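You operate a simulated robot arm through the tools that you are given. There is no shell and no other tool.

You are at the controls of a simulated robot arm. One attempt, no reset.

TASK
Wipe the glue splash off the jump board with the yellow pad.
Fine: the pad is in the grey bin; it goes back and the bin is shut. Set down upright: wiping pad. What is to be rubbed or washed off counts as gone when no trace of it is left.

The check looks at the end state, three seconds after you hand in, the way a careful person would. Anything else that was tipped, shoved, dropped, spilled or broken makes it a failure.

THE ROBOT
A 6-joint arm with a two-finger parallel gripper, fixed in place. Base frame: the origin is on the floor under the middle of its stand, x ahead of it, y to its left, z up; the work surface is at about z = 750. Readings come in mm, degrees, newtons and seconds.
It reaches about 1347 mm from its shoulder. Its first joint turns from -166.0 to 166.0 degrees. Payload 3.91 kg.
Tool frame: the origin (TCP) lies between the finger pads and is the grasp point; the fingertips stand 30 mm ahead of it; z points along the fingers, y is the line along which they close. Largest opening 110 mm; finger width 20, thickness 10; the body of the gripper, 48 by 112 mm, starts 55 mm behind the TCP.
Orientation is told as [roll, pitch, yaw] about the base's x, y, z axes, in that order, counted from this pose: with the fingers straight down and closing along the base's y, the tool's x points along the base's -x, its y along +y and its z along -z.

THE INTERFACE
- The arm moves only by the tool step_arm. Its argument "rows" is one flat list of numbers, 7 for each row, row after row: the gripper command, from -1 (shut) to 1 (fully open), values between in proportion, then the shift along the base's x, y, z in units of 40 mm (1.0 is 40 mm), then the turn, a rotation vector about the base's x, y, z in units of 8 degrees (1.0 is 8 degrees). In form: [hand, x, y, z, ax, ay, az, hand, x, y, z, ax, ay, az, ...]. A call has 1 to 20 rows; each row shifts and turns the commanded pose from where the row before left it. A call with a number of a shift or a turn outside -1 to 1 is refused whole. Rows are played at 5 a second. More than 50 mm and 8.6 degrees between two rows, or a gripper value outside its range, and nothing of the call is played. Where a pose cannot be reached the arm comes as near as it can. A force on the tool above 40 N (or 10 N above the force at the start of the call, whichever is more), or a blocked arm, ends the call early, and 0.2 s more pass. The fingers move at their own pace (about 108 mm/s each) and stop on an object; they squeeze with about 21 N. The grip force told is the motor's: it shows also when the fingers shut on nothing. Time passes only in rows, and 0.2 s behind the last, so rows that do not move let the fingers close. The reply holds the time, the measured pose of the TCP, the force on the tool along the base axes, the opening and the grip force, in the units named above and with some noise, with the torque about the TCP (base axes, N m) and any sound that the robot's microphone picked up.
- Cameras (640 x 400 px; columns grow to the right, rows downward): "scene" is fixed at [399.8, 497.8, 1559.4]; the picture's right is [-0.85, -0.52, 0.00], its down [-0.29, 0.48, -0.83] and it looks along [0.43, -0.71, -0.56] (base axes); focal length 338 px, centre (320, 200). "wrist" rides on the gripper at [72, 17, -103] in the tool frame; the picture's right is [-0.23, 0.97, 0.00], its down [-0.76, -0.18, -0.62] and it looks along [-0.61, -0.14, 0.78] (tool axes); focal length 222 px, centre (320, 200). There is no depth. A picture from a camera that has moved, and an enlarged one, comes with that camera's place and axes in the base frame and with its lens.
- get_image(camera): a new picture of that camera. The clock stands still meanwhile.
- close_up(camera, box): a new picture of the part [left, top, right, bottom] of that camera's present view, enlarged. The clock stands still meanwhile.
- job_done(): hands the job in; it is judged then, once.

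Places have to be worked out from the pictures, the camera data and where the tool is seen. Open the gripper and draw the arm clear of the work before you hand the job in, unless the task says otherwise.

The tools are called after "Request:" as name(argument=value, ...) on one line, values as JSON. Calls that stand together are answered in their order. step_arm: Moves the arm, as the interface text tells. Its arguments: {"type":"object","properties":{"rows":{"type":"array","items":{"type":"number"}}},"required":["rows"]} The other tools are called the same way: get_image (camera) takes a picture; close_up (camera, box) takes an enlarged picture of a part of a camera's view; job_done () hands the job in.

At the start:

```text
time_s: 0.0
ee_pos: [579.5, -484.9, 1089.7]
ee_rot: [0.0, -0.1, 0.0]
force: [0.2, -0.4, -0.2]
moment: [0.04, -0.01, -0.03]
gripper_width: 109.9
gripper_force: 0.1
```

scene: 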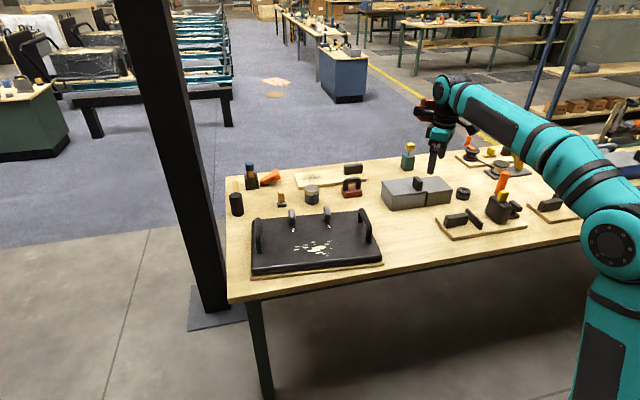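
wrist: 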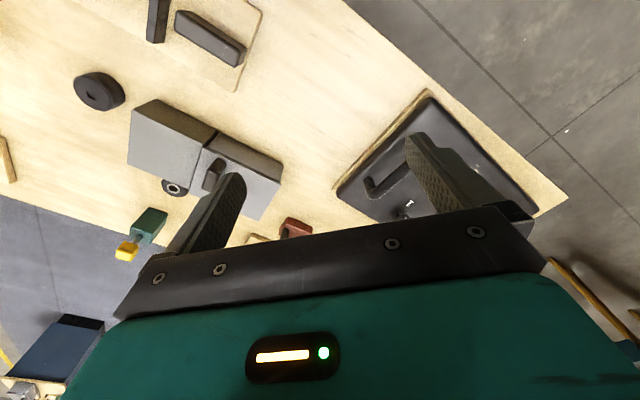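

I start by looking closely at the bin, the board, and the surrounding objects in the scene picture.

Request:
close_up(camera="scene", box=[360, 140, 480, 215])

Request:
close_up(camera="scene", box=[230, 190, 400, 296])

Request:
close_up(camera="wrist", box=[60, 60, 320, 222])

Request:
close_up(camera="scene", box=[430, 140, 600, 246])

```text
5.33 times, centred on (420, 178) of scene
camera zoom: at [399.8, 497.8, 1559.4], right [-0.85, -0.52, 0.0], down [-0.29, 0.48, -0.83], along [0.43, -0.71, -0.56], focal length 1801 px, centre (-213, 320)
```

zoom: 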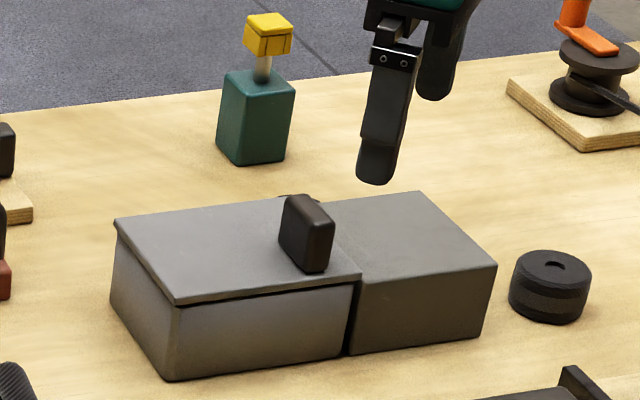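

```text
3.76 times, centred on (315, 243) of scene
camera zoom: at [399.8, 497.8, 1559.4], right [-0.85, -0.52, 0.0], down [-0.29, 0.48, -0.83], along [0.43, -0.71, -0.56], focal length 1272 px, centre (339, 38)
```

zoom: 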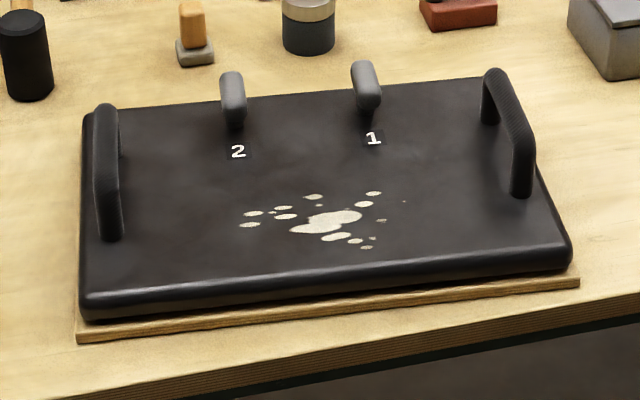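

```text
2.46 times, centred on (190, 141) of wrist
camera zoom: at [507.5, -467.3, 1191.7], right [0.23, 0.97, 0.0], down [0.76, -0.18, 0.62], along [0.61, -0.14, -0.78], focal length 547 px, centre (640, 345)
```

zoom: 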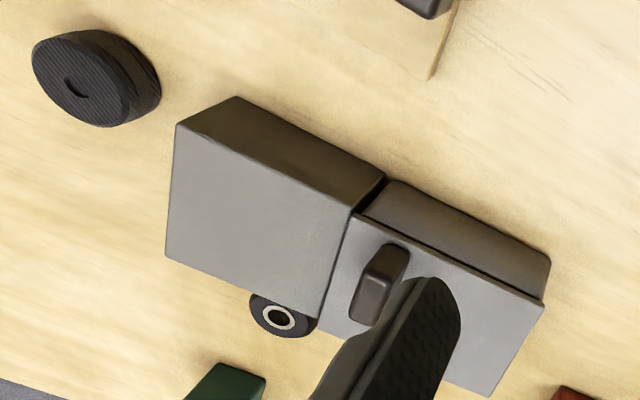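

```text
3.76 times, centred on (515, 193) of scene
camera zoom: at [399.8, 497.8, 1559.4], right [-0.85, -0.52, 0.0], down [-0.29, 0.48, -0.83], along [0.43, -0.71, -0.56], focal length 1272 px, centre (-414, 226)
```

zoom: 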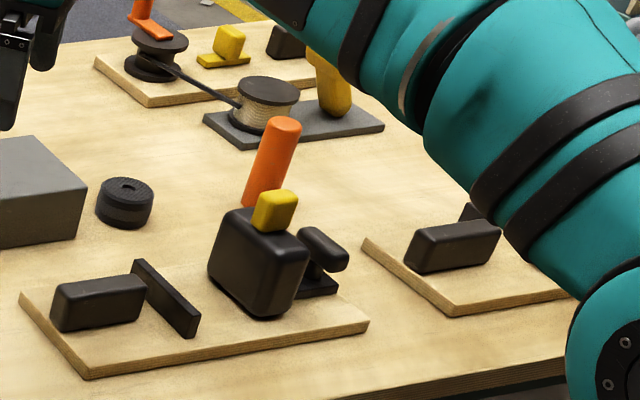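

The bin stands at about (677, -741), turned some 45°, with its top near z = 818 and a black handle on the lid of the left half. I move the wrist camera over it to see how it opens.

Request:
step_arm(rows=[1, -0.54, -0.855, -0.167, 0, 0, 0, 1, -0.54, -0.855, -0.167, 0, 0, 0, 1, -0.54, -0.855, -0.167, 0, 0, 0, 1, -0.54, -0.855, -0.167, 0, 0, 0, 1, -0.54, -0.855, -0.167, 0, 0, 0, 1, -0.54, -0.855, -0.167, 0, 0, 0])

Request:
get_image(camera="wrist")

Request:
get_image(camera="scene")

```text
time_s: 1.4
ee_pos: [450.5, -689.9, 1052.3]
ee_rot: [-0.1, -0.1, 0.2]
force: [0.0, 0.9, 0.2]
moment: [-0.02, -0.02, 0.0]
gripper_width: 110.1
gripper_force: 0.0
```

```text
taken
camera wrist: at [378.4, -672.9, 1153.1], right [0.23, 0.97, 0.0], down [0.76, -0.18, 0.63], along [0.61, -0.14, -0.78], focal length 222 px, centre (320, 200)
```

wrist: 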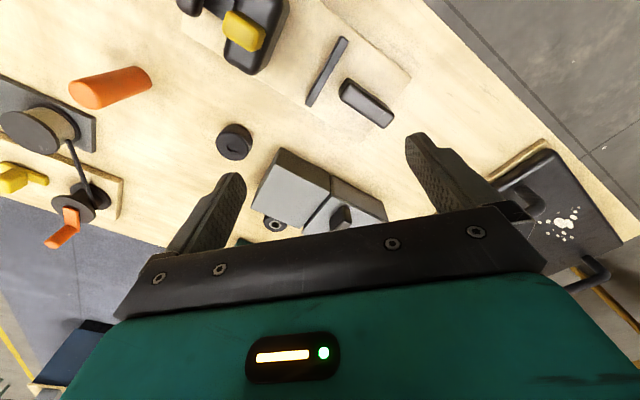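

```text
taken
```

scene: 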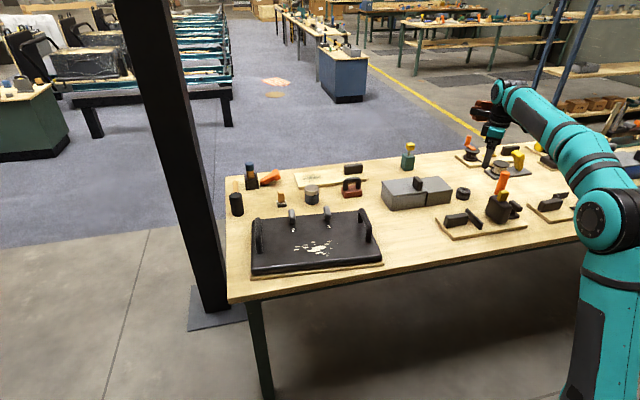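

The bin is now in the middle of the wrist view; I enlarge it.

Request:
close_up(camera="wrist", box=[240, 130, 400, 245])

Request:
close_up(camera="scene", box=[370, 140, 480, 215])

```text
3.48 times, centred on (320, 188) of wrist
camera zoom: at [378.4, -672.9, 1153.1], right [0.23, 0.97, 0.0], down [0.76, -0.18, 0.63], along [0.61, -0.14, -0.78], focal length 773 px, centre (320, 244)
```

zoom: 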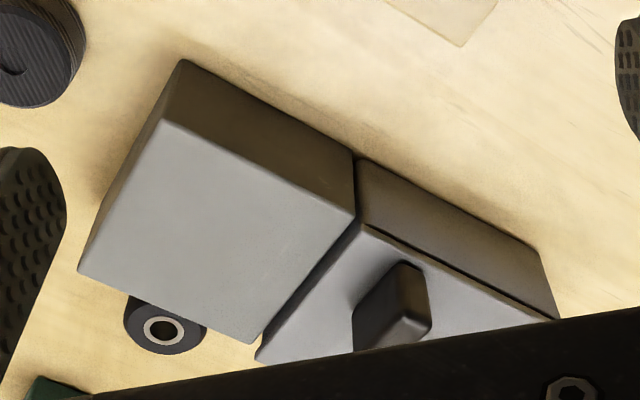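

```text
5.33 times, centred on (425, 178) of scene
camera zoom: at [399.8, 497.8, 1559.4], right [-0.85, -0.52, 0.0], down [-0.29, 0.48, -0.83], along [0.43, -0.71, -0.56], focal length 1801 px, centre (-240, 320)
```

zoom: 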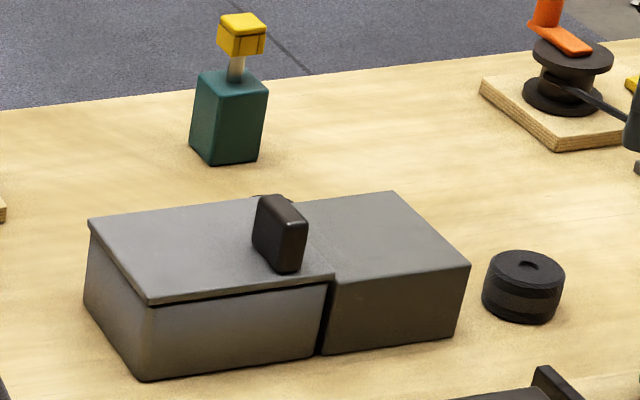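

The left half is a box with a flat lid overhanging its sides. The handle is a slab set across the lid near its right end, and the block beside it looks a little lower than the lid, so I suspect a sliding lid. I turn the wrist by -45° to line up with the bin and look closer from the near side.

Request:
step_arm(rows=[1, 0.66, 0.4, -0.38, 0, 0, -0.9375, 1, 0.66, 0.4, -0.38, 0, 0, -0.9375, 1, 0.66, 0.4, -0.38, 0, 0, -0.9375, 1, 0.66, 0.4, -0.38, 0, 0, -0.9375, 1, 0.66, 0.4, -0.38, 0, 0, -0.9375, 1, 0.66, 0.4, -0.38, 0, 0, -0.9375])

Request:
get_image(camera="wrist")

Request:
close_up(camera="wrist", box=[180, 60, 460, 235])

```text
time_s: 2.8
ee_pos: [610.2, -591.2, 960.7]
ee_rot: [-0.1, -0.1, -45.2]
force: [0.0, -0.3, 0.4]
moment: [0.01, -0.03, -0.01]
gripper_width: 109.9
gripper_force: 0.1
```

```text
taken
camera wrist: at [571.4, -530.1, 1061.8], right [0.85, 0.53, 0.0], down [0.41, -0.66, 0.62], along [0.33, -0.53, -0.78], focal length 222 px, centre (320, 200)
```

wrist: 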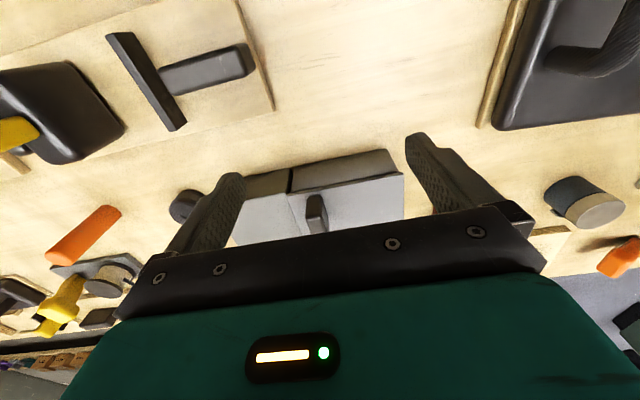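

```text
2.29 times, centred on (320, 148) of wrist
camera zoom: at [571.4, -530.1, 1061.8], right [0.85, 0.53, 0.0], down [0.41, -0.66, 0.62], along [0.33, -0.53, -0.78], focal length 508 px, centre (320, 320)
```

zoom: 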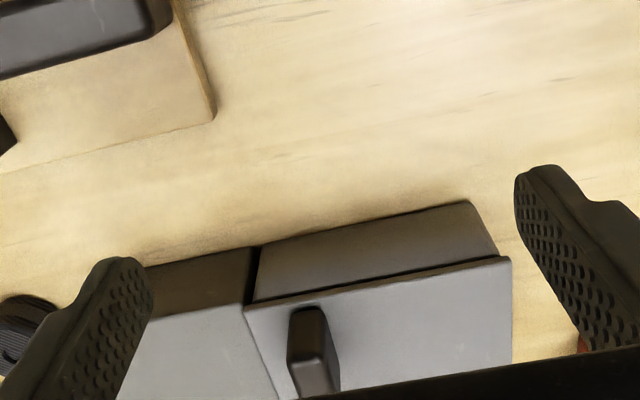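

The lid plate sits just above the block beside it, with the handle standing near its block-side end. I back off 60 mm toward the near side so that the gripper no longer hides the far part of the lid.

Request:
step_arm(rows=[1, -0.54, 0.53, 0, 0, 0, 0, 1, -0.54, 0.53, 0, 0, 0, 0])

Request:
close_up(camera="wrist", box=[200, 90, 440, 240])

```text
time_s: 3.4
ee_pos: [566.0, -548.9, 959.2]
ee_rot: [-0.1, -0.1, -45.0]
force: [0.7, -0.2, -0.9]
moment: [0.01, -0.01, 0.04]
gripper_width: 110.1
gripper_force: 0.0
```

```text
2.67 times, centred on (320, 165) of wrist
camera zoom: at [527.3, -487.0, 1060.6], right [0.85, 0.53, 0.0], down [0.41, -0.66, 0.62], along [0.33, -0.53, -0.78], focal length 592 px, centre (320, 293)
```

zoom: 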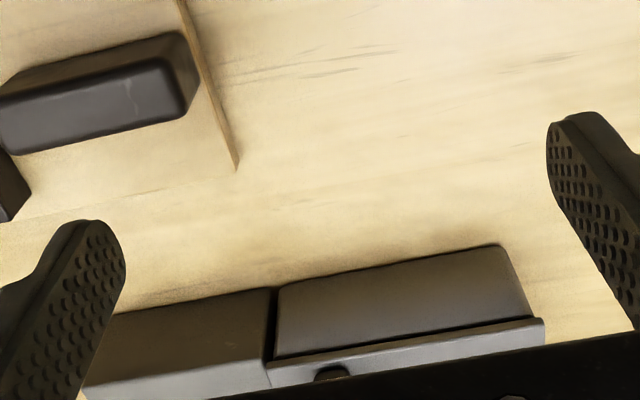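

That was the wrong way: the far side lies lower in this view. I move the other way, over the lid, keeping the fingertips about 70 mm above the handle.

Request:
step_arm(rows=[1, 0.65, -0.65, 0.2, 0, 0, 0, 1, 0.65, -0.65, 0.2, 0, 0, 0, 1, 0.65, -0.65, 0.2, 0, 0, 0])

Request:
close_up(camera="wrist", box=[200, 80, 440, 230])

```text
time_s: 4.2
ee_pos: [645.2, -630.3, 984.2]
ee_rot: [0.0, -0.2, -45.0]
force: [-1.1, 0.7, 0.2]
moment: [-0.05, -0.04, -0.05]
gripper_width: 110.0
gripper_force: 0.0
```

```text
2.67 times, centred on (320, 155) of wrist
camera zoom: at [605.8, -566.5, 1084.9], right [0.85, 0.53, 0.0], down [0.41, -0.66, 0.63], along [0.33, -0.53, -0.78], focal length 592 px, centre (320, 320)
```

zoom: 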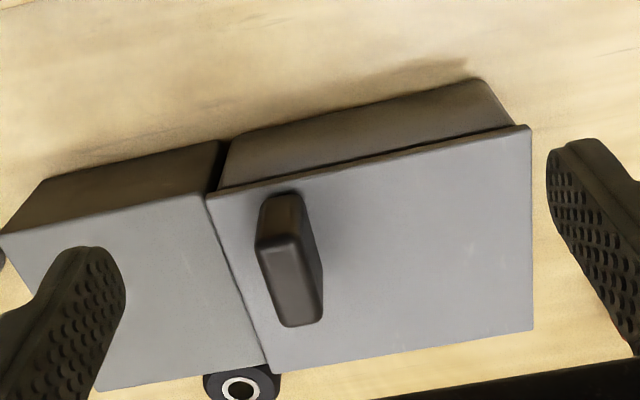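

Now the geometry is clear: the lid is about 154 × 121 mm, centred near (727, -697), with its top at z ≈ 822. The handle is about 20 mm thick and 44 mm long, reaches z ≈ 862, and is centred near (678, -707). I go above it and part of the way down.

Request:
step_arm(rows=[1, 0.41, -0.955, 0, 0, 0, 0, 1, 0.41, -0.955, 0, 0, 0, 0, 1, 0, 0, -0.8, 0, 0, 0, 1, 0, 0, -0.8, 0, 0, 0, 1, 0, 0, -0.6, 0, 0, 0])

Request:
get_image(camera="wrist")

Request:
close_up(camera="scene", box=[370, 120, 490, 215])

```text
time_s: 5.4
ee_pos: [676.3, -705.0, 896.1]
ee_rot: [-0.2, -0.1, -45.0]
force: [0.3, -0.4, 0.5]
moment: [0.01, -0.03, 0.02]
gripper_width: 110.1
gripper_force: 0.0
```

```text
taken
camera wrist: at [637.7, -641.7, 996.6], right [0.85, 0.53, 0.0], down [0.41, -0.66, 0.63], along [0.33, -0.53, -0.78], focal length 222 px, centre (320, 200)
```

wrist: 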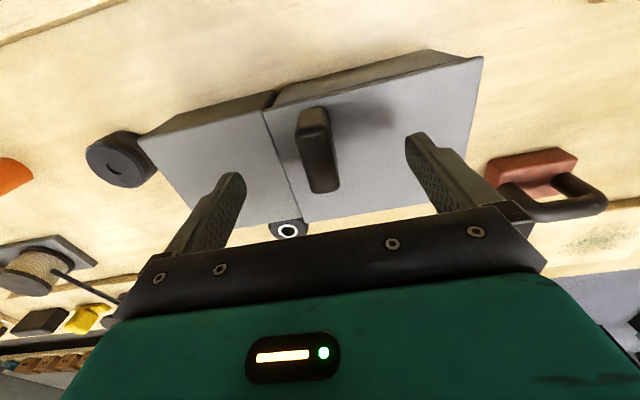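

```text
4.21 times, centred on (430, 168) of scene
camera zoom: at [399.8, 497.8, 1559.4], right [-0.85, -0.52, 0.0], down [-0.29, 0.48, -0.83], along [0.43, -0.71, -0.56], focal length 1422 px, centre (-143, 337)
```

zoom: 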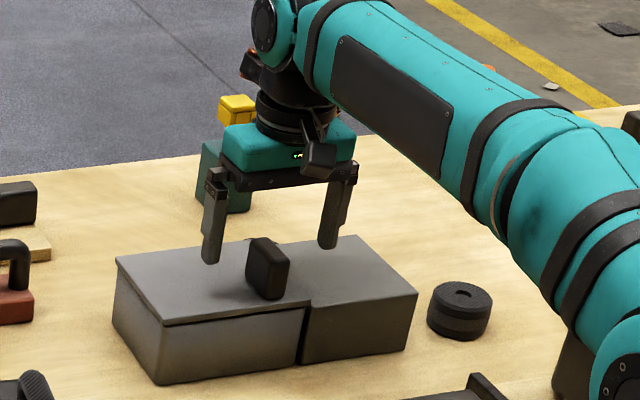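

The fingers straddle the handle evenly. I go down to TCP z ≈ 860, with the tips about 8 mm over the lid, and close.

Request:
step_arm(rows=[1, 0, 0, -0.45, 0, 0, 0, 1, 0, 0, -0.45, 0, 0, 0, 0, 0, 0, 0, 0, 0, 0, -0.5, 0, 0, 0, 0, 0, 0, -1, 0, 0, 0, 0, 0, 0, -1, 0, 0, 0, 0, 0, 0, -1, 0, 0, 0, 0, 0, 0])

Request:
get_image(camera="wrist")

```text
time_s: 7.0
ee_pos: [675.5, -705.1, 860.4]
ee_rot: [-0.2, -0.2, -45.0]
force: [3.5, -3.5, 21.0]
moment: [0.23, -0.93, 0.0]
gripper_width: 22.1
gripper_force: 44.7
```

```text
taken
camera wrist: at [636.5, -641.3, 961.3], right [0.85, 0.53, 0.0], down [0.41, -0.66, 0.63], along [0.33, -0.53, -0.78], focal length 222 px, centre (320, 200)
```

wrist: 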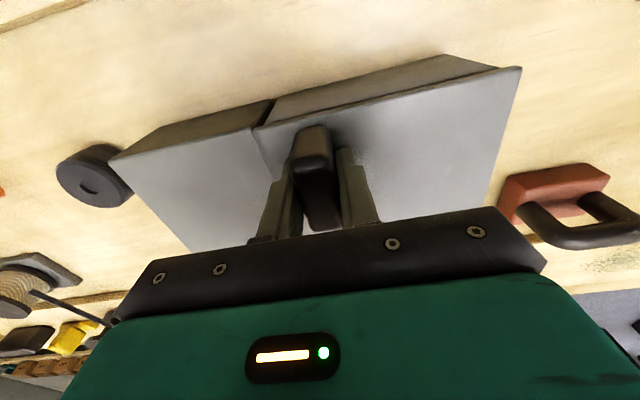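

The handle is gripped at 22 mm, but I read about 21 N vertically on the tool. I look closely before I pull on anything.

Request:
close_up(camera="wrist", box=[220, 90, 420, 250])

Request:
close_up(camera="scene", box=[370, 140, 480, 215])

Request:
step_arm(rows=[-1, 0, 0, 0.05, 0, 0, 0])

```text
2.50 times, centred on (320, 170) of wrist
camera zoom: at [636.5, -641.3, 961.3], right [0.85, 0.53, 0.0], down [0.41, -0.66, 0.63], along [0.33, -0.53, -0.78], focal length 555 px, centre (320, 275)
```

zoom: 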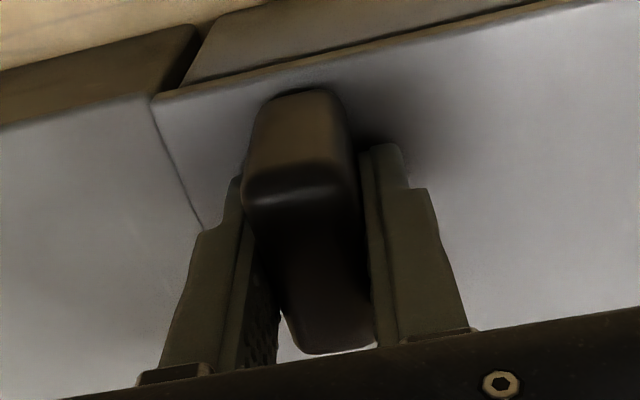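

```text
5.33 times, centred on (425, 178) of scene
camera zoom: at [399.8, 497.8, 1559.4], right [-0.85, -0.52, 0.0], down [-0.29, 0.48, -0.83], along [0.43, -0.71, -0.56], focal length 1801 px, centre (-240, 320)
```

zoom: 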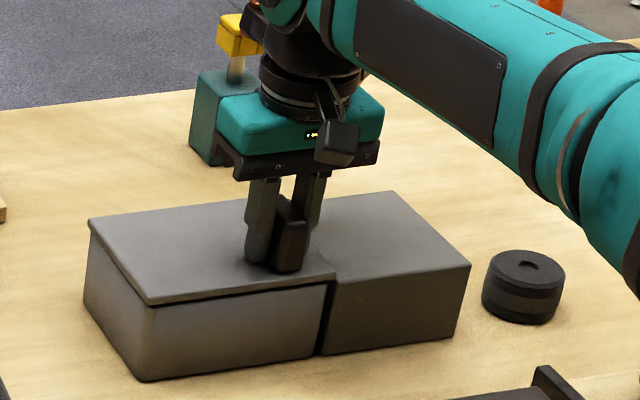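

```text
time_s: 7.4
ee_pos: [676.3, -704.4, 858.0]
ee_rot: [-0.1, -0.1, -44.9]
force: [-4.8, 6.8, 3.3]
moment: [-0.35, -1.56, -0.09]
gripper_width: 22.0
gripper_force: 45.0
```

The grip is on the handle's flats. I test the slide with 10 mm towards the block and watch the force.

Request:
step_arm(rows=[-1, -0.09, -0.09, 0, 0, 0, 0, -1, -0.09, -0.09, 0, 0, 0, 0])

Request:
close_up(camera="scene", box=[370, 140, 480, 215])

```text
time_s: 8.0
ee_pos: [668.1, -711.8, 860.1]
ee_rot: [-0.1, 0.0, -45.0]
force: [-11.8, 12.7, -9.8]
moment: [0.03, -1.02, 0.17]
gripper_width: 21.9
gripper_force: 45.1
```

```text
5.33 times, centred on (425, 178) of scene
camera zoom: at [399.8, 497.8, 1559.4], right [-0.85, -0.52, 0.0], down [-0.29, 0.48, -0.83], along [0.43, -0.71, -0.56], focal length 1801 px, centre (-240, 320)
```

zoom: 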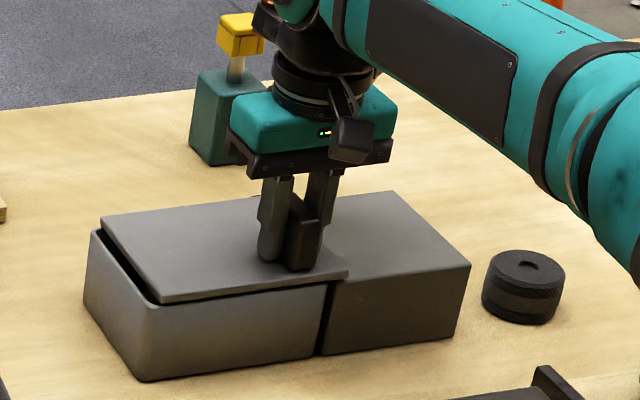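

The lid slides towards the block. The sideways pull of about 17 N on the tool says the true axis drifts a bit to the near side, so I relieve that by 1.5 mm and carry on in small steps.

Request:
step_arm(rows=[-1, -0.0265, 0.0265, 0, 0, 0, 0, -1, -0.18, -0.174, 0, 0, 0, 0, -1, -0.18, -0.174, 0, 0, 0, 0])

```text
time_s: 8.8
ee_pos: [653.4, -727.9, 860.6]
ee_rot: [-0.1, -0.1, -44.9]
force: [-1.6, -2.8, -14.0]
moment: [-0.41, -1.24, 0.47]
gripper_width: 22.1
gripper_force: 45.6
```

The side force is gone. I ease down 1.5 mm and slide on along 45°.

Request:
step_arm(rows=[-1, -0.2, -0.2, -0.04, 0, 0, 0, -1, -0.25, -0.25, 0, 0, 0, 0, -1, -0.25, -0.25, 0, 0, 0, 0, -1, -0.25, -0.25, 0, 0, 0, 0])

Request:
close_up(camera="scene", box=[370, 140, 480, 215])

```text
time_s: 9.8
ee_pos: [614.2, -765.4, 860.2]
ee_rot: [-0.1, -0.1, -45.0]
force: [7.3, -10.9, 1.0]
moment: [0.12, -0.78, 0.27]
gripper_width: 21.8
gripper_force: 44.4
```

```text
5.33 times, centred on (425, 178) of scene
camera zoom: at [399.8, 497.8, 1559.4], right [-0.85, -0.52, 0.0], down [-0.29, 0.48, -0.83], along [0.43, -0.71, -0.56], focal length 1801 px, centre (-240, 320)
```

zoom: 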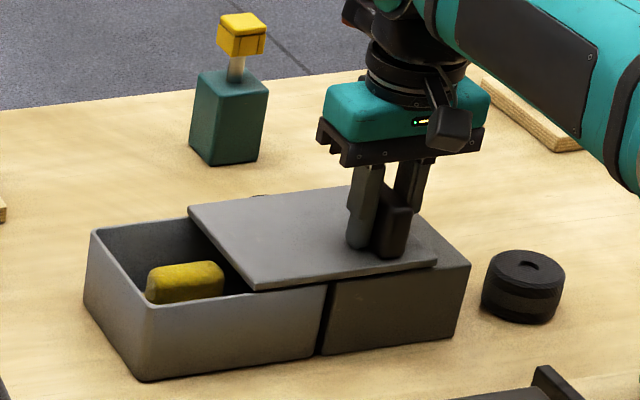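

The lid is 86 mm open and the yellow pad shows inside. I relieve the sideways force by 1 mm and open further, gently, to find the end stop.

Request:
step_arm(rows=[-1, -0.18, -0.22, 0, 0, 0, 0, -1, -0.2, -0.2, 0, 0, 0, 0, -1, -0.2, -0.2, 0, 0, 0, 0])

Request:
close_up(camera="scene", box=[370, 140, 480, 215])

Request:
get_image(camera="wrist")

```text
time_s: 10.6
ee_pos: [592.3, -788.4, 860.1]
ee_rot: [-0.1, 0.0, -45.0]
force: [-8.2, 7.0, 6.1]
moment: [1.15, 0.15, 0.39]
gripper_width: 21.9
gripper_force: 45.1
```

```text
5.33 times, centred on (425, 178) of scene
camera zoom: at [399.8, 497.8, 1559.4], right [-0.85, -0.52, 0.0], down [-0.29, 0.48, -0.83], along [0.43, -0.71, -0.56], focal length 1801 px, centre (-240, 320)
```

zoom: 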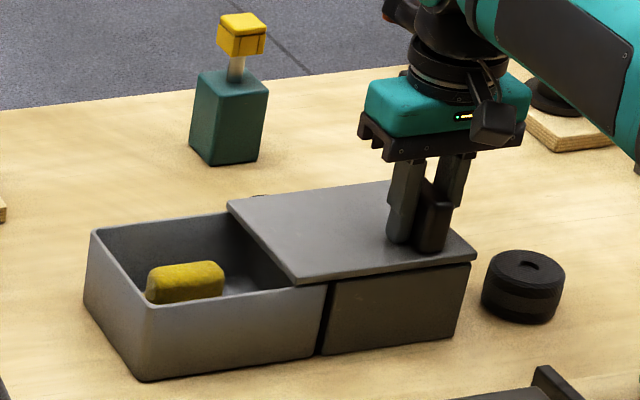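

```text
taken
camera wrist: at [552.2, -725.9, 961.5], right [0.85, 0.53, 0.0], down [0.41, -0.66, 0.62], along [0.33, -0.53, -0.78], focal length 222 px, centre (320, 200)
```

wrist: 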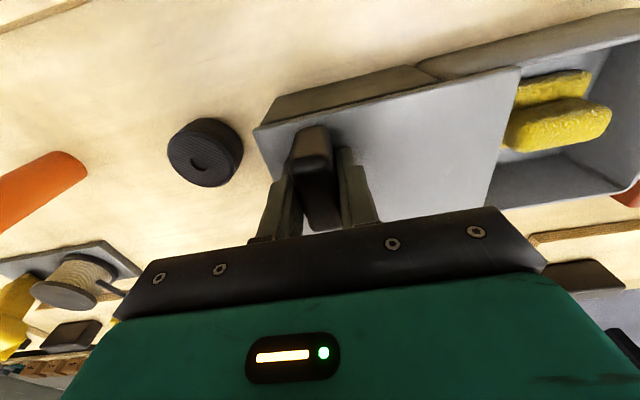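

The lid is now 118 mm open. I try another 14 mm gently to gain room, then look at the pad.

Request:
step_arm(rows=[-1, -0.125, -0.125, 0, 0, 0, 0, -1, -0.125, -0.125, 0, 0, 0, 0])

Request:
close_up(camera="wrist", box=[420, 0, 640, 240])

```text
time_s: 11.1
ee_pos: [590.3, -789.6, 858.8]
ee_rot: [0.3, 0.2, -44.7]
force: [10.3, 45.8, 0.3]
moment: [-0.63, 0.68, -0.72]
gripper_width: 22.0
gripper_force: 44.9
stopped in row 2: the force on the tool passed its limit at 52 N (the readings are from after the stop); the commanded pose is now the measured one
```

```text
1.67 times, centred on (530, 120) of wrist
camera zoom: at [551.8, -727.0, 961.8], right [0.85, 0.53, 0.0], down [0.42, -0.66, 0.62], along [0.33, -0.52, -0.78], focal length 370 px, centre (-30, 333)
```

zoom: 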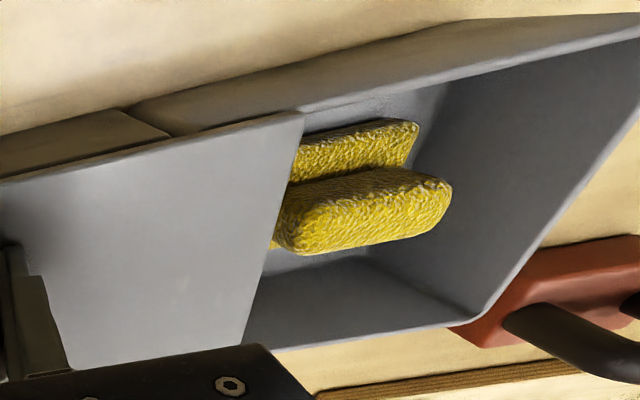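

The end stop is at about 119 mm of travel. I ease off 1 mm, open the fingers partly and lift straight up, then look into the bin from above.

Request:
step_arm(rows=[-1, 0.02, 0.02, 0, 0, 0, 0, -0.2, 0, 0, 0, 0, 0, 0, 0, 0, 0, 0, 0, 0, 0, 0, 0, 0, 0, 0, 0, 0, 0, 0, 0, 0.6, 0, 0, 0, 0, 0, 0, 0.9, 0, 0, 0, 0, 0, 0, 0.9, 0, 0, 0])

Request:
close_up(camera="scene", box=[370, 140, 480, 215])

```text
time_s: 12.7
ee_pos: [589.9, -792.3, 957.3]
ee_rot: [0.1, 0.1, -44.9]
force: [-0.4, -0.5, 0.4]
moment: [-0.02, 0.0, 0.03]
gripper_width: 55.0
gripper_force: 0.1
```

```text
5.33 times, centred on (425, 178) of scene
camera zoom: at [399.8, 497.8, 1559.4], right [-0.85, -0.52, 0.0], down [-0.29, 0.48, -0.83], along [0.43, -0.71, -0.56], focal length 1801 px, centre (-240, 320)
```

zoom: 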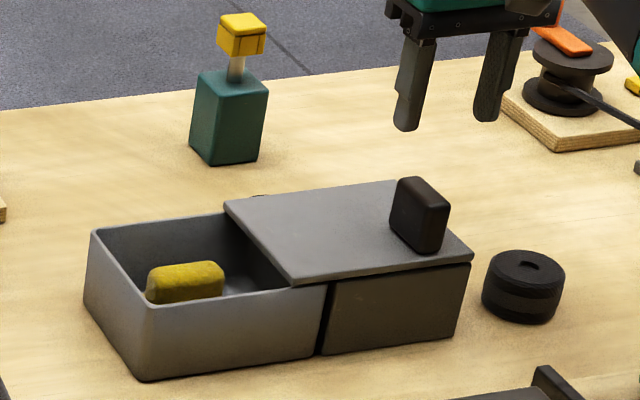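

The lid stays open by itself. I move the camera above the opening to measure the pad.

Request:
step_arm(rows=[1, 0.36, 0.85, 0, 0, 0, 0, 1, 0.36, 0.85, 0, 0, 0, 0, 1, 0.36, 0.85, 0, 0, 0, 0, 1, 0.36, 0.85, 0, 0, 0, 0, 1, 0.36, 0.85, 0, 0, 0, 0, 1, 0.36, 0.85, 0, 0, 0, 0])

Request:
get_image(camera="wrist")

Request:
close_up(camera="wrist", box=[200, 80, 440, 230])

```text
time_s: 14.1
ee_pos: [675.6, -587.5, 954.9]
ee_rot: [0.1, 0.0, -44.9]
force: [-0.2, -0.3, 0.1]
moment: [-0.01, -0.06, -0.04]
gripper_width: 110.0
gripper_force: 0.1
```

```text
taken
camera wrist: at [636.4, -526.2, 1056.5], right [0.85, 0.53, 0.0], down [0.41, -0.66, 0.62], along [0.33, -0.53, -0.78], focal length 222 px, centre (320, 200)
```

wrist: 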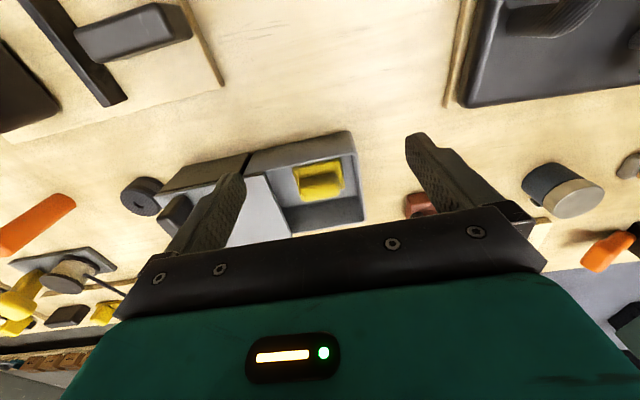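

```text
2.67 times, centred on (320, 155) of wrist
camera zoom: at [636.4, -526.2, 1056.5], right [0.85, 0.53, 0.0], down [0.41, -0.66, 0.62], along [0.33, -0.53, -0.78], focal length 592 px, centre (320, 320)
```

zoom: 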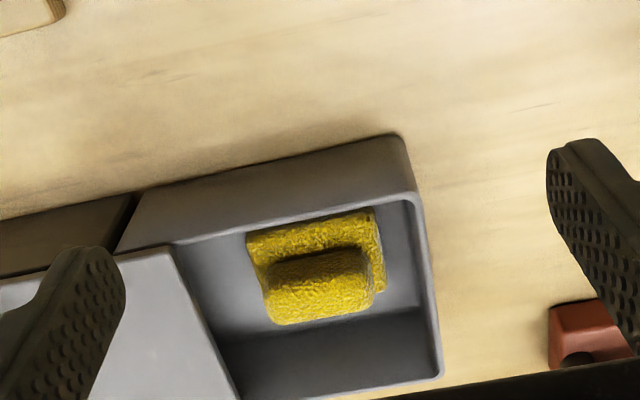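

The pad has a base of roughly 72 × 55 mm (long side along the bin) with a narrower ridge on top as a grip. I turn the wrist to yaw +45° so that the fingers close across the ridge, and look at it from the lid side.

Request:
step_arm(rows=[0.3, -0.051, -0.316, -0.073, 0, 0, 0.9375, 0.3, -0.051, -0.316, -0.073, 0, 0, 0.9375, 0.3, -0.051, -0.316, -0.073, 0, 0, 0.9375, 0.3, -0.051, -0.316, -0.073, 0, 0, 0.9375, 0.3, -0.051, -0.316, -0.073, 0, 0, 0.9375, 0.3, -0.051, -0.316, -0.073, 0, 0, 0.9375, 0.3, -0.051, -0.316, -0.073, 0, 0, 0.9375, 0.3, -0.051, -0.316, -0.073, 0, 0, 0.9375, 0.3, -0.051, -0.316, -0.073, 0, 0, 0.9375, 0.3, -0.051, -0.316, -0.073, 0, 0, 0.9375, 0.3, -0.051, -0.316, -0.073, 0, 0, 0.9375, 0.3, -0.051, -0.316, -0.073, 0, 0, 0.9375])

Request:
get_image(camera="wrist")

Request:
close_up(camera="wrist", box=[220, 100, 420, 225])

```text
time_s: 16.7
ee_pos: [651.0, -739.8, 920.7]
ee_rot: [0.1, 0.0, 45.1]
force: [0.2, 1.0, 0.2]
moment: [0.01, -0.06, 0.01]
gripper_width: 71.7
gripper_force: 0.1
```

```text
taken
camera wrist: at [589.0, -779.4, 1023.4], right [-0.53, 0.85, 0.0], down [0.66, 0.42, 0.62], along [0.53, 0.33, -0.78], focal length 222 px, centre (320, 200)
```

wrist: 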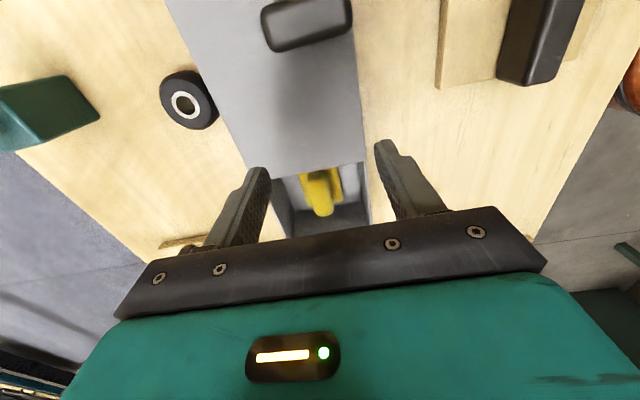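

```text
3.20 times, centred on (320, 162) of wrist
camera zoom: at [589.0, -779.4, 1023.4], right [-0.53, 0.85, 0.0], down [0.66, 0.42, 0.62], along [0.53, 0.33, -0.78], focal length 711 px, centre (320, 320)
```

zoom: 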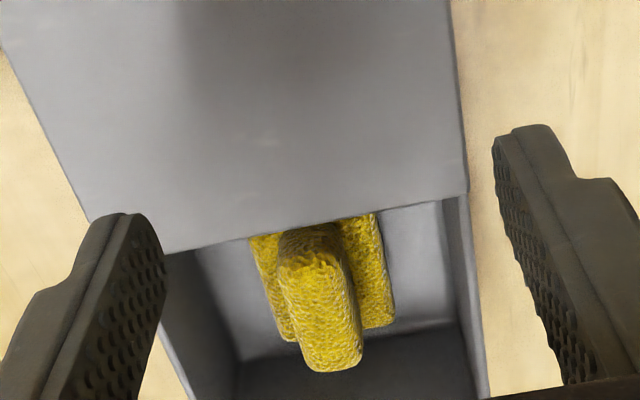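

The pad's ridge is about 24 mm wide (across the bin) and 55 mm long, with its top near z ≈ 801 and its base top near 772, centred at about (737, -686). I go above it with a 55 mm opening and down to just over the rim.

Request:
step_arm(rows=[0, 0.717, 0.452, 0, 0, 0, 0, 0, 0.717, 0.452, 0, 0, 0, 0, 0, 0.717, 0.452, 0, 0, 0, 0, 0, 0, 0, -0.8, 0, 0, 0, 0, 0, 0, -0.7, 0, 0, 0])

Request:
get_image(camera="wrist")

Request:
close_up(camera="scene", box=[350, 120, 480, 215])

```text
time_s: 17.9
ee_pos: [737.6, -684.4, 859.7]
ee_rot: [0.1, 0.0, 45.1]
force: [0.2, 0.8, 0.3]
moment: [-0.04, -0.01, 0.0]
gripper_width: 55.0
gripper_force: 0.0
```

```text
taken
camera wrist: at [675.4, -724.3, 961.3], right [-0.53, 0.85, 0.0], down [0.66, 0.41, 0.62], along [0.53, 0.33, -0.78], focal length 222 px, centre (320, 200)
```

wrist: 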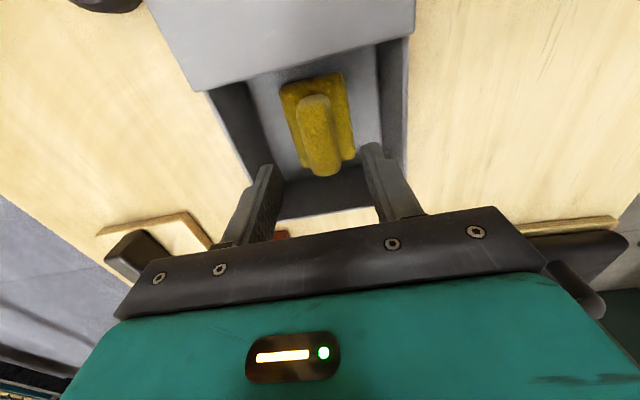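

```text
4.21 times, centred on (415, 168) of scene
camera zoom: at [399.8, 497.8, 1559.4], right [-0.85, -0.52, 0.0], down [-0.29, 0.48, -0.83], along [0.43, -0.71, -0.56], focal length 1422 px, centre (-80, 337)
```

zoom: 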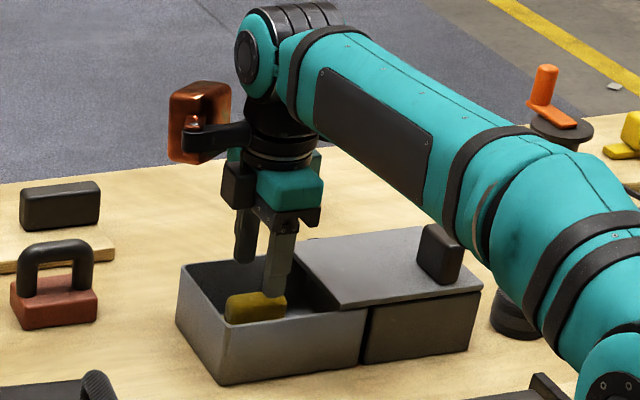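

The ridge lies centred between the fingers. I go down to TCP z ≈ 807, with the tips just over the pad's base, and close.

Request:
step_arm(rows=[0, -0.04, -0.04, -0.5, 0, 0, 0, 0, 0, 0, -0.5, 0, 0, 0, 0, 0, 0, -0.3, 0, 0, 0])

Request:
close_up(camera="wrist", box=[200, 50, 440, 240])

```text
time_s: 18.7
ee_pos: [735.6, -686.7, 808.1]
ee_rot: [0.1, 0.0, 45.2]
force: [0.3, -0.6, 0.4]
moment: [0.01, -0.03, 0.05]
gripper_width: 55.0
gripper_force: 0.1
```

```text
2.11 times, centred on (320, 145) of wrist
camera zoom: at [672.5, -725.8, 909.7], right [-0.53, 0.85, 0.0], down [0.66, 0.41, 0.62], along [0.53, 0.33, -0.78], focal length 468 px, centre (320, 316)
```

zoom: 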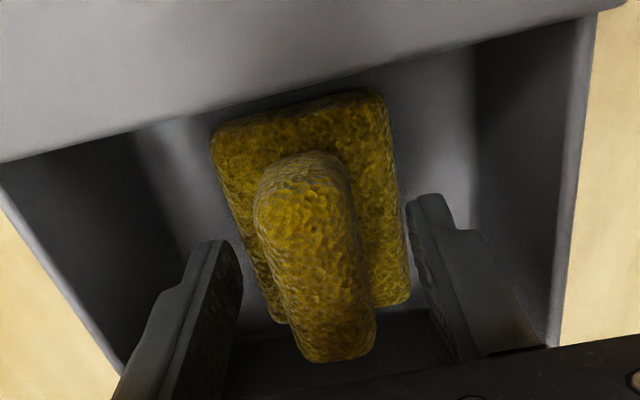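

The pad base measures about 70 × 50 mm, aligned with the gripper and centred within 2 mm. I close on the ridge.

Request:
step_arm(rows=[-0.4, 0, 0, 0, 0, 0, 0, -0.7, 0, 0, 0, 0, 0, 0, -1, 0, 0, 0, 0, 0, 0, -1, 0, 0, 0, 0, 0, 0])

Request:
close_up(camera="wrist", box=[200, 50, 440, 240])

```text
time_s: 19.7
ee_pos: [735.0, -685.0, 808.7]
ee_rot: [0.0, 0.0, 45.1]
force: [-0.2, -0.4, 0.5]
moment: [-0.01, -0.04, 0.0]
gripper_width: 25.2
gripper_force: 20.9
```

```text
2.11 times, centred on (320, 145) of wrist
camera zoom: at [672.6, -725.9, 909.8], right [-0.53, 0.85, 0.0], down [0.66, 0.41, 0.62], along [0.53, 0.33, -0.78], focal length 468 px, centre (320, 316)
```

zoom: 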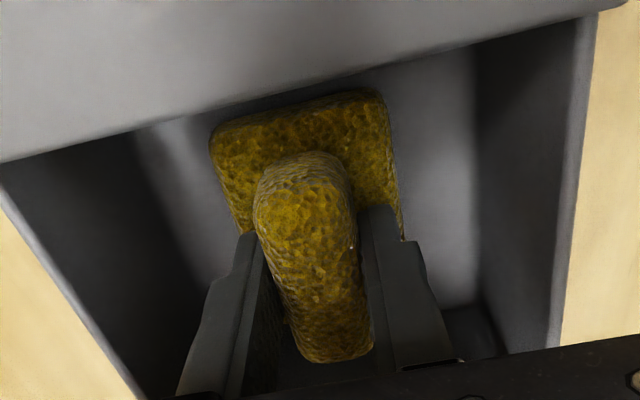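

The pad is gripped at 25 mm with 21 N. I lift straight up out of the bin.

Request:
step_arm(rows=[-1, 0, 0, 0.3, 0, 0, 0, -1, 0, 0, 0.6, 0, 0, 0, -1, 0, 0, 0.8, 0, 0, 0, -1, 0, 0, 0.8, 0, 0, 0, -1, 0, 0, 0.8, 0, 0, 0, -1, 0, 0, 0.8, 0, 0, 0])

Request:
get_image(camera="wrist")

Request:
get_image(camera="scene")

```text
time_s: 21.1
ee_pos: [737.6, -686.7, 971.5]
ee_rot: [0.1, 0.0, 45.1]
force: [-0.3, -0.4, -0.4]
moment: [0.0, 0.01, -0.03]
gripper_width: 25.0
gripper_force: 20.8
```

```text
taken
camera wrist: at [673.8, -725.9, 1073.8], right [-0.53, 0.85, 0.0], down [0.66, 0.41, 0.62], along [0.53, 0.33, -0.78], focal length 222 px, centre (320, 200)
```

wrist: 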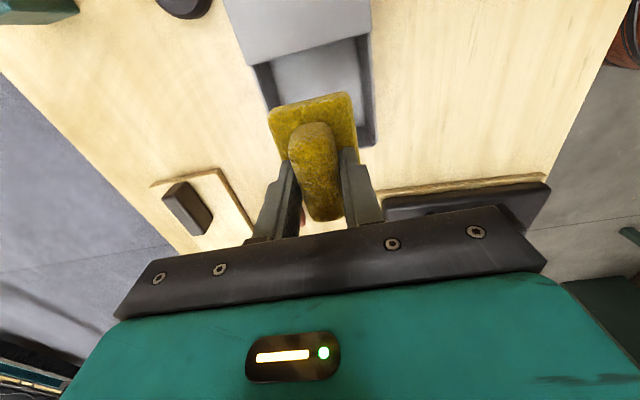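

```text
taken
```

scene: 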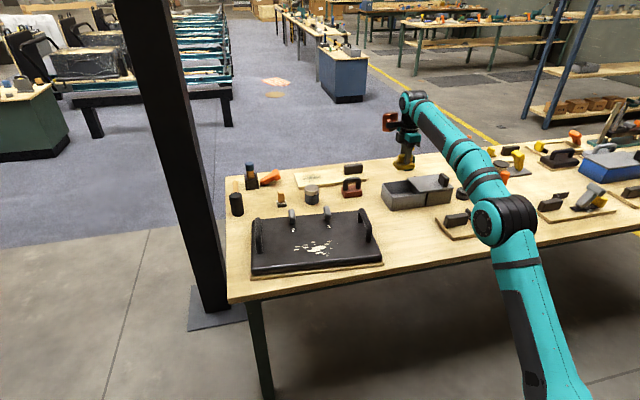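

The pad hangs level in the hand. I carry it to the board at safe height and look at the splash with the wrist camera.

Request:
step_arm(rows=[-1, -0.116, 0.983, 0.0625, 0, 0, 0, -1, -0.116, 0.983, 0.0625, 0, 0, 0, -1, -0.116, 0.983, 0.0625, 0, 0, 0, -1, -0.116, 0.983, 0.0625, 0, 0, 0, -1, -0.116, 0.983, 0.0625, 0, 0, 0, -1, -0.116, 0.983, 0.0625, 0, 0, 0, -1, -0.116, 0.983, 0.0625, 0, 0, 0, -1, -0.116, 0.983, 0.0625, 0, 0, 0, -1, -0.116, 0.983, 0.0625, 0, 0, 0])

Request:
get_image(camera="wrist")

Request:
get_image(camera="scene")

```text
time_s: 23.1
ee_pos: [694.4, -332.5, 993.1]
ee_rot: [0.1, -0.1, 45.1]
force: [0.5, 0.3, -0.1]
moment: [0.06, 0.01, -0.03]
gripper_width: 25.3
gripper_force: 20.9
```

```text
taken
camera wrist: at [631.9, -373.6, 1095.4], right [-0.53, 0.85, 0.0], down [0.67, 0.41, 0.62], along [0.53, 0.33, -0.78], focal length 222 px, centre (320, 200)
```

wrist: 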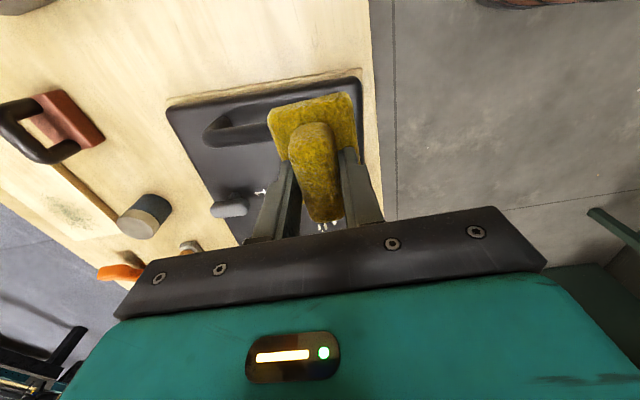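

```text
taken
```

scene: 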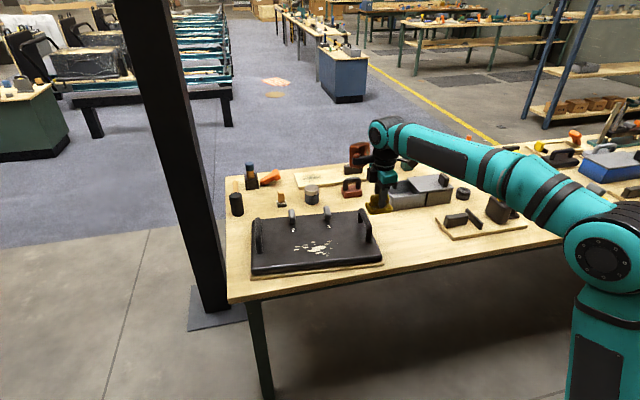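

The board is turned about 40.5°, and the pad hides the splash from here. I move forward so the camera looks almost straight down at the splash.

Request:
step_arm(rows=[-1, 0.77, 0.548, 0, 0, 0, 0, -1, 0.77, 0.548, 0, 0, 0, 0, -1, 0.77, 0.548, 0, 0, 0, 0, -1, 0.77, 0.548, 0, 0, 0, 0, -1, 0.77, 0.548, 0, 0, 0, 0, -1, 0.77, 0.548, 0, 0, 0, 0])

Request:
get_image(camera="wrist")

Request:
close_up(camera="wrist", box=[180, 0, 460, 120])

```text
time_s: 24.5
ee_pos: [877.7, -201.5, 995.0]
ee_rot: [0.1, 0.0, 45.1]
force: [-0.1, -0.4, -0.1]
moment: [0.04, -0.02, -0.02]
gripper_width: 25.6
gripper_force: 21.2
```

```text
taken
camera wrist: at [816.5, -241.7, 1096.3], right [-0.53, 0.85, 0.0], down [0.66, 0.41, 0.62], along [0.53, 0.33, -0.78], focal length 222 px, centre (320, 200)
```

wrist: 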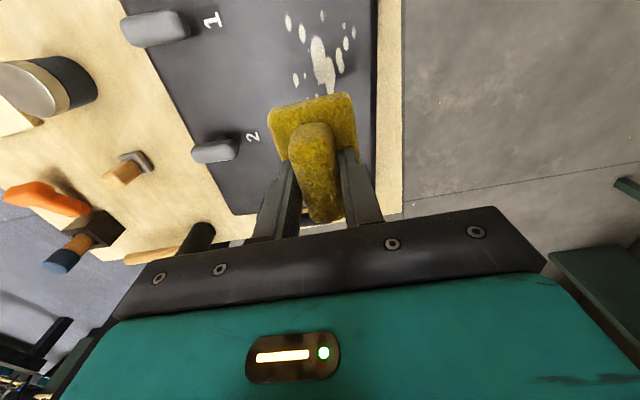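

```text
2.29 times, centred on (320, 60) of wrist
camera zoom: at [816.5, -241.7, 1096.3], right [-0.53, 0.85, 0.0], down [0.66, 0.41, 0.62], along [0.53, 0.33, -0.78], focal length 508 px, centre (320, 520)
```

zoom: 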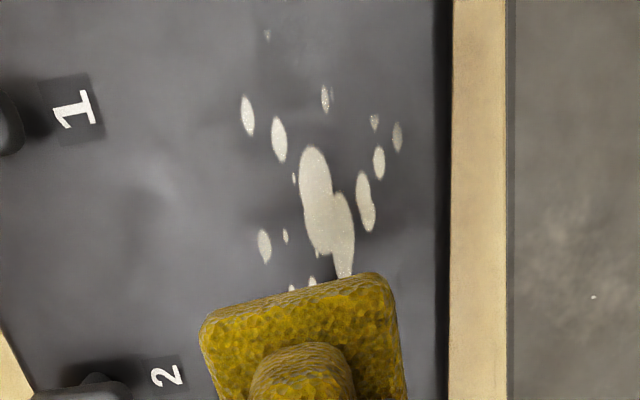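

Good view, but the pad hides the near-left end of the splash. I move 50 mm further along the board to see it whole.

Request:
step_arm(rows=[-1, 0.5, 0.4, 0, 0, 0, 0, -1, 0.5, 0.4, 0, 0, 0, 0])

Request:
close_up(camera="wrist", box=[180, 0, 460, 120])

Request:
get_image(camera="wrist")

```text
time_s: 25.1
ee_pos: [918.4, -169.7, 995.6]
ee_rot: [0.1, 0.0, 45.1]
force: [-0.5, -0.4, -0.6]
moment: [0.02, -0.01, 0.02]
gripper_width: 25.1
gripper_force: 20.6
```

```text
2.29 times, centred on (320, 60) of wrist
camera zoom: at [855.5, -210.1, 1096.4], right [-0.53, 0.85, 0.0], down [0.66, 0.41, 0.62], along [0.53, 0.33, -0.78], focal length 508 px, centre (320, 520)
```

zoom: 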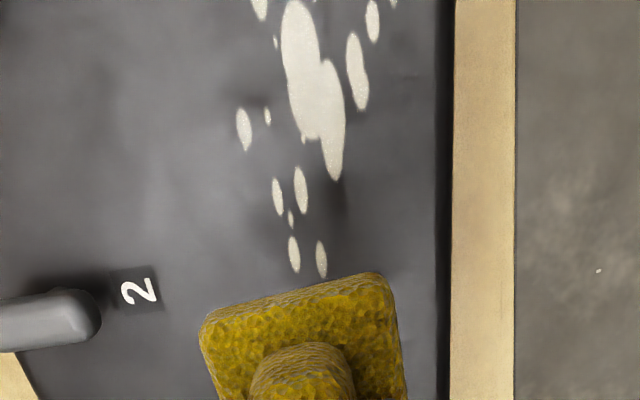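

```text
taken
camera wrist: at [855.5, -210.1, 1096.4], right [-0.53, 0.85, 0.0], down [0.66, 0.41, 0.62], along [0.53, 0.33, -0.78], focal length 222 px, centre (320, 200)
```

wrist: 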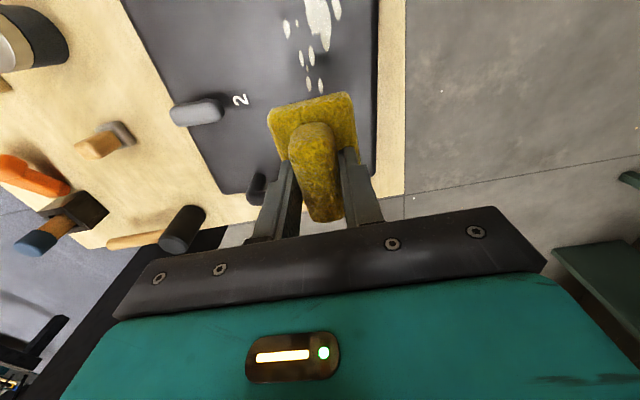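

The board is turned 40.4° with its top at z ≈ 790. The splash is centred at about (849, -218) and runs roughly -75 to +92 mm along the board and -48 to +45 mm across it. I line the pad up with the board (yaw -4.7°) and come down over the first lane's start, stopping short of contact.

Request:
step_arm(rows=[-1, -0.26, 0.05, -0.75, 0, 0, -0.147, -1, -0.26, 0.05, -0.75, 0, 0, -0.147, -1, -0.26, 0.05, -0.75, 0, 0, -0.147, -1, -0.26, 0.05, -0.75, 0, 0, -0.147])

Request:
get_image(camera="wrist")

Request:
close_up(camera="scene", box=[230, 150, 400, 280])

```text
time_s: 26.1
ee_pos: [878.5, -163.3, 875.8]
ee_rot: [0.1, -0.1, 40.5]
force: [-0.1, 0.0, 0.3]
moment: [0.02, -0.05, -0.02]
gripper_width: 25.2
gripper_force: 21.4
```

```text
taken
camera wrist: at [812.9, -197.5, 977.6], right [-0.46, 0.89, 0.0], down [0.7, 0.36, 0.62], along [0.55, 0.29, -0.78], focal length 222 px, centre (320, 200)
```

wrist: 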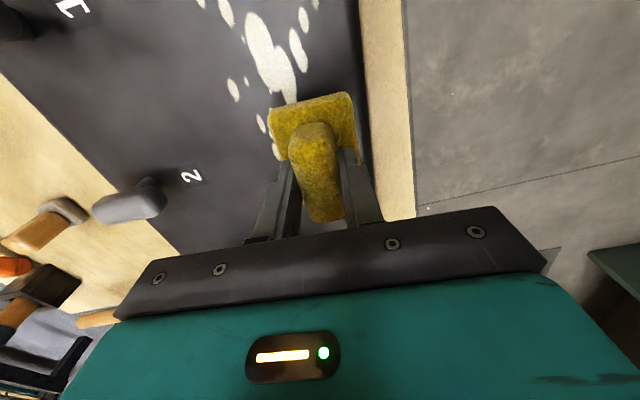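

```text
3.08 times, centred on (315, 215) of scene
camera zoom: at [399.8, 497.8, 1559.4], right [-0.85, -0.52, 0.0], down [-0.29, 0.48, -0.83], along [0.43, -0.71, -0.56], focal length 1039 px, centre (335, 154)
```

zoom: 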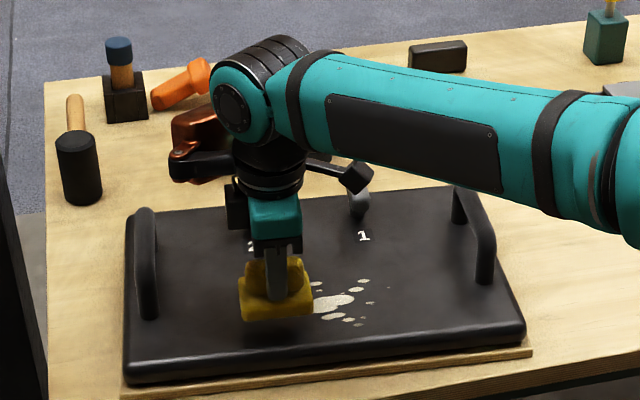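

Pad is aligned and clear of everything. I lower it in small steps until the vertical force shows contact.

Request:
step_arm(rows=[-1, 0, 0, -0.15, 0, 0, 0, -1, 0, 0, -0.15, 0, 0, 0, -1, 0, 0, -0.1, 0, 0, 0, -1, 0, 0, -0.1, 0, 0, 0, -1, 0, 0, -0.05, 0, 0, 0])

```text
time_s: 27.3
ee_pos: [877.7, -161.5, 852.5]
ee_rot: [0.1, 0.1, 40.5]
force: [0.3, 0.5, -0.5]
moment: [-0.01, -0.01, 0.01]
gripper_width: 25.3
gripper_force: 20.9
```

No contact yet at z = 852.5; I go on in 1–2 mm steps.

Request:
step_arm(rows=[-1, 0, 0, -0.05, 0, 0, 0, -1, 0, 0, -0.05, 0, 0, 0, -1, 0, 0, -0.04, 0, 0, 0])

```text
time_s: 28.1
ee_pos: [877.5, -159.2, 846.7]
ee_rot: [0.1, 0.1, 40.4]
force: [0.7, -0.1, 0.7]
moment: [0.02, -0.01, 0.03]
gripper_width: 25.3
gripper_force: 21.1
```

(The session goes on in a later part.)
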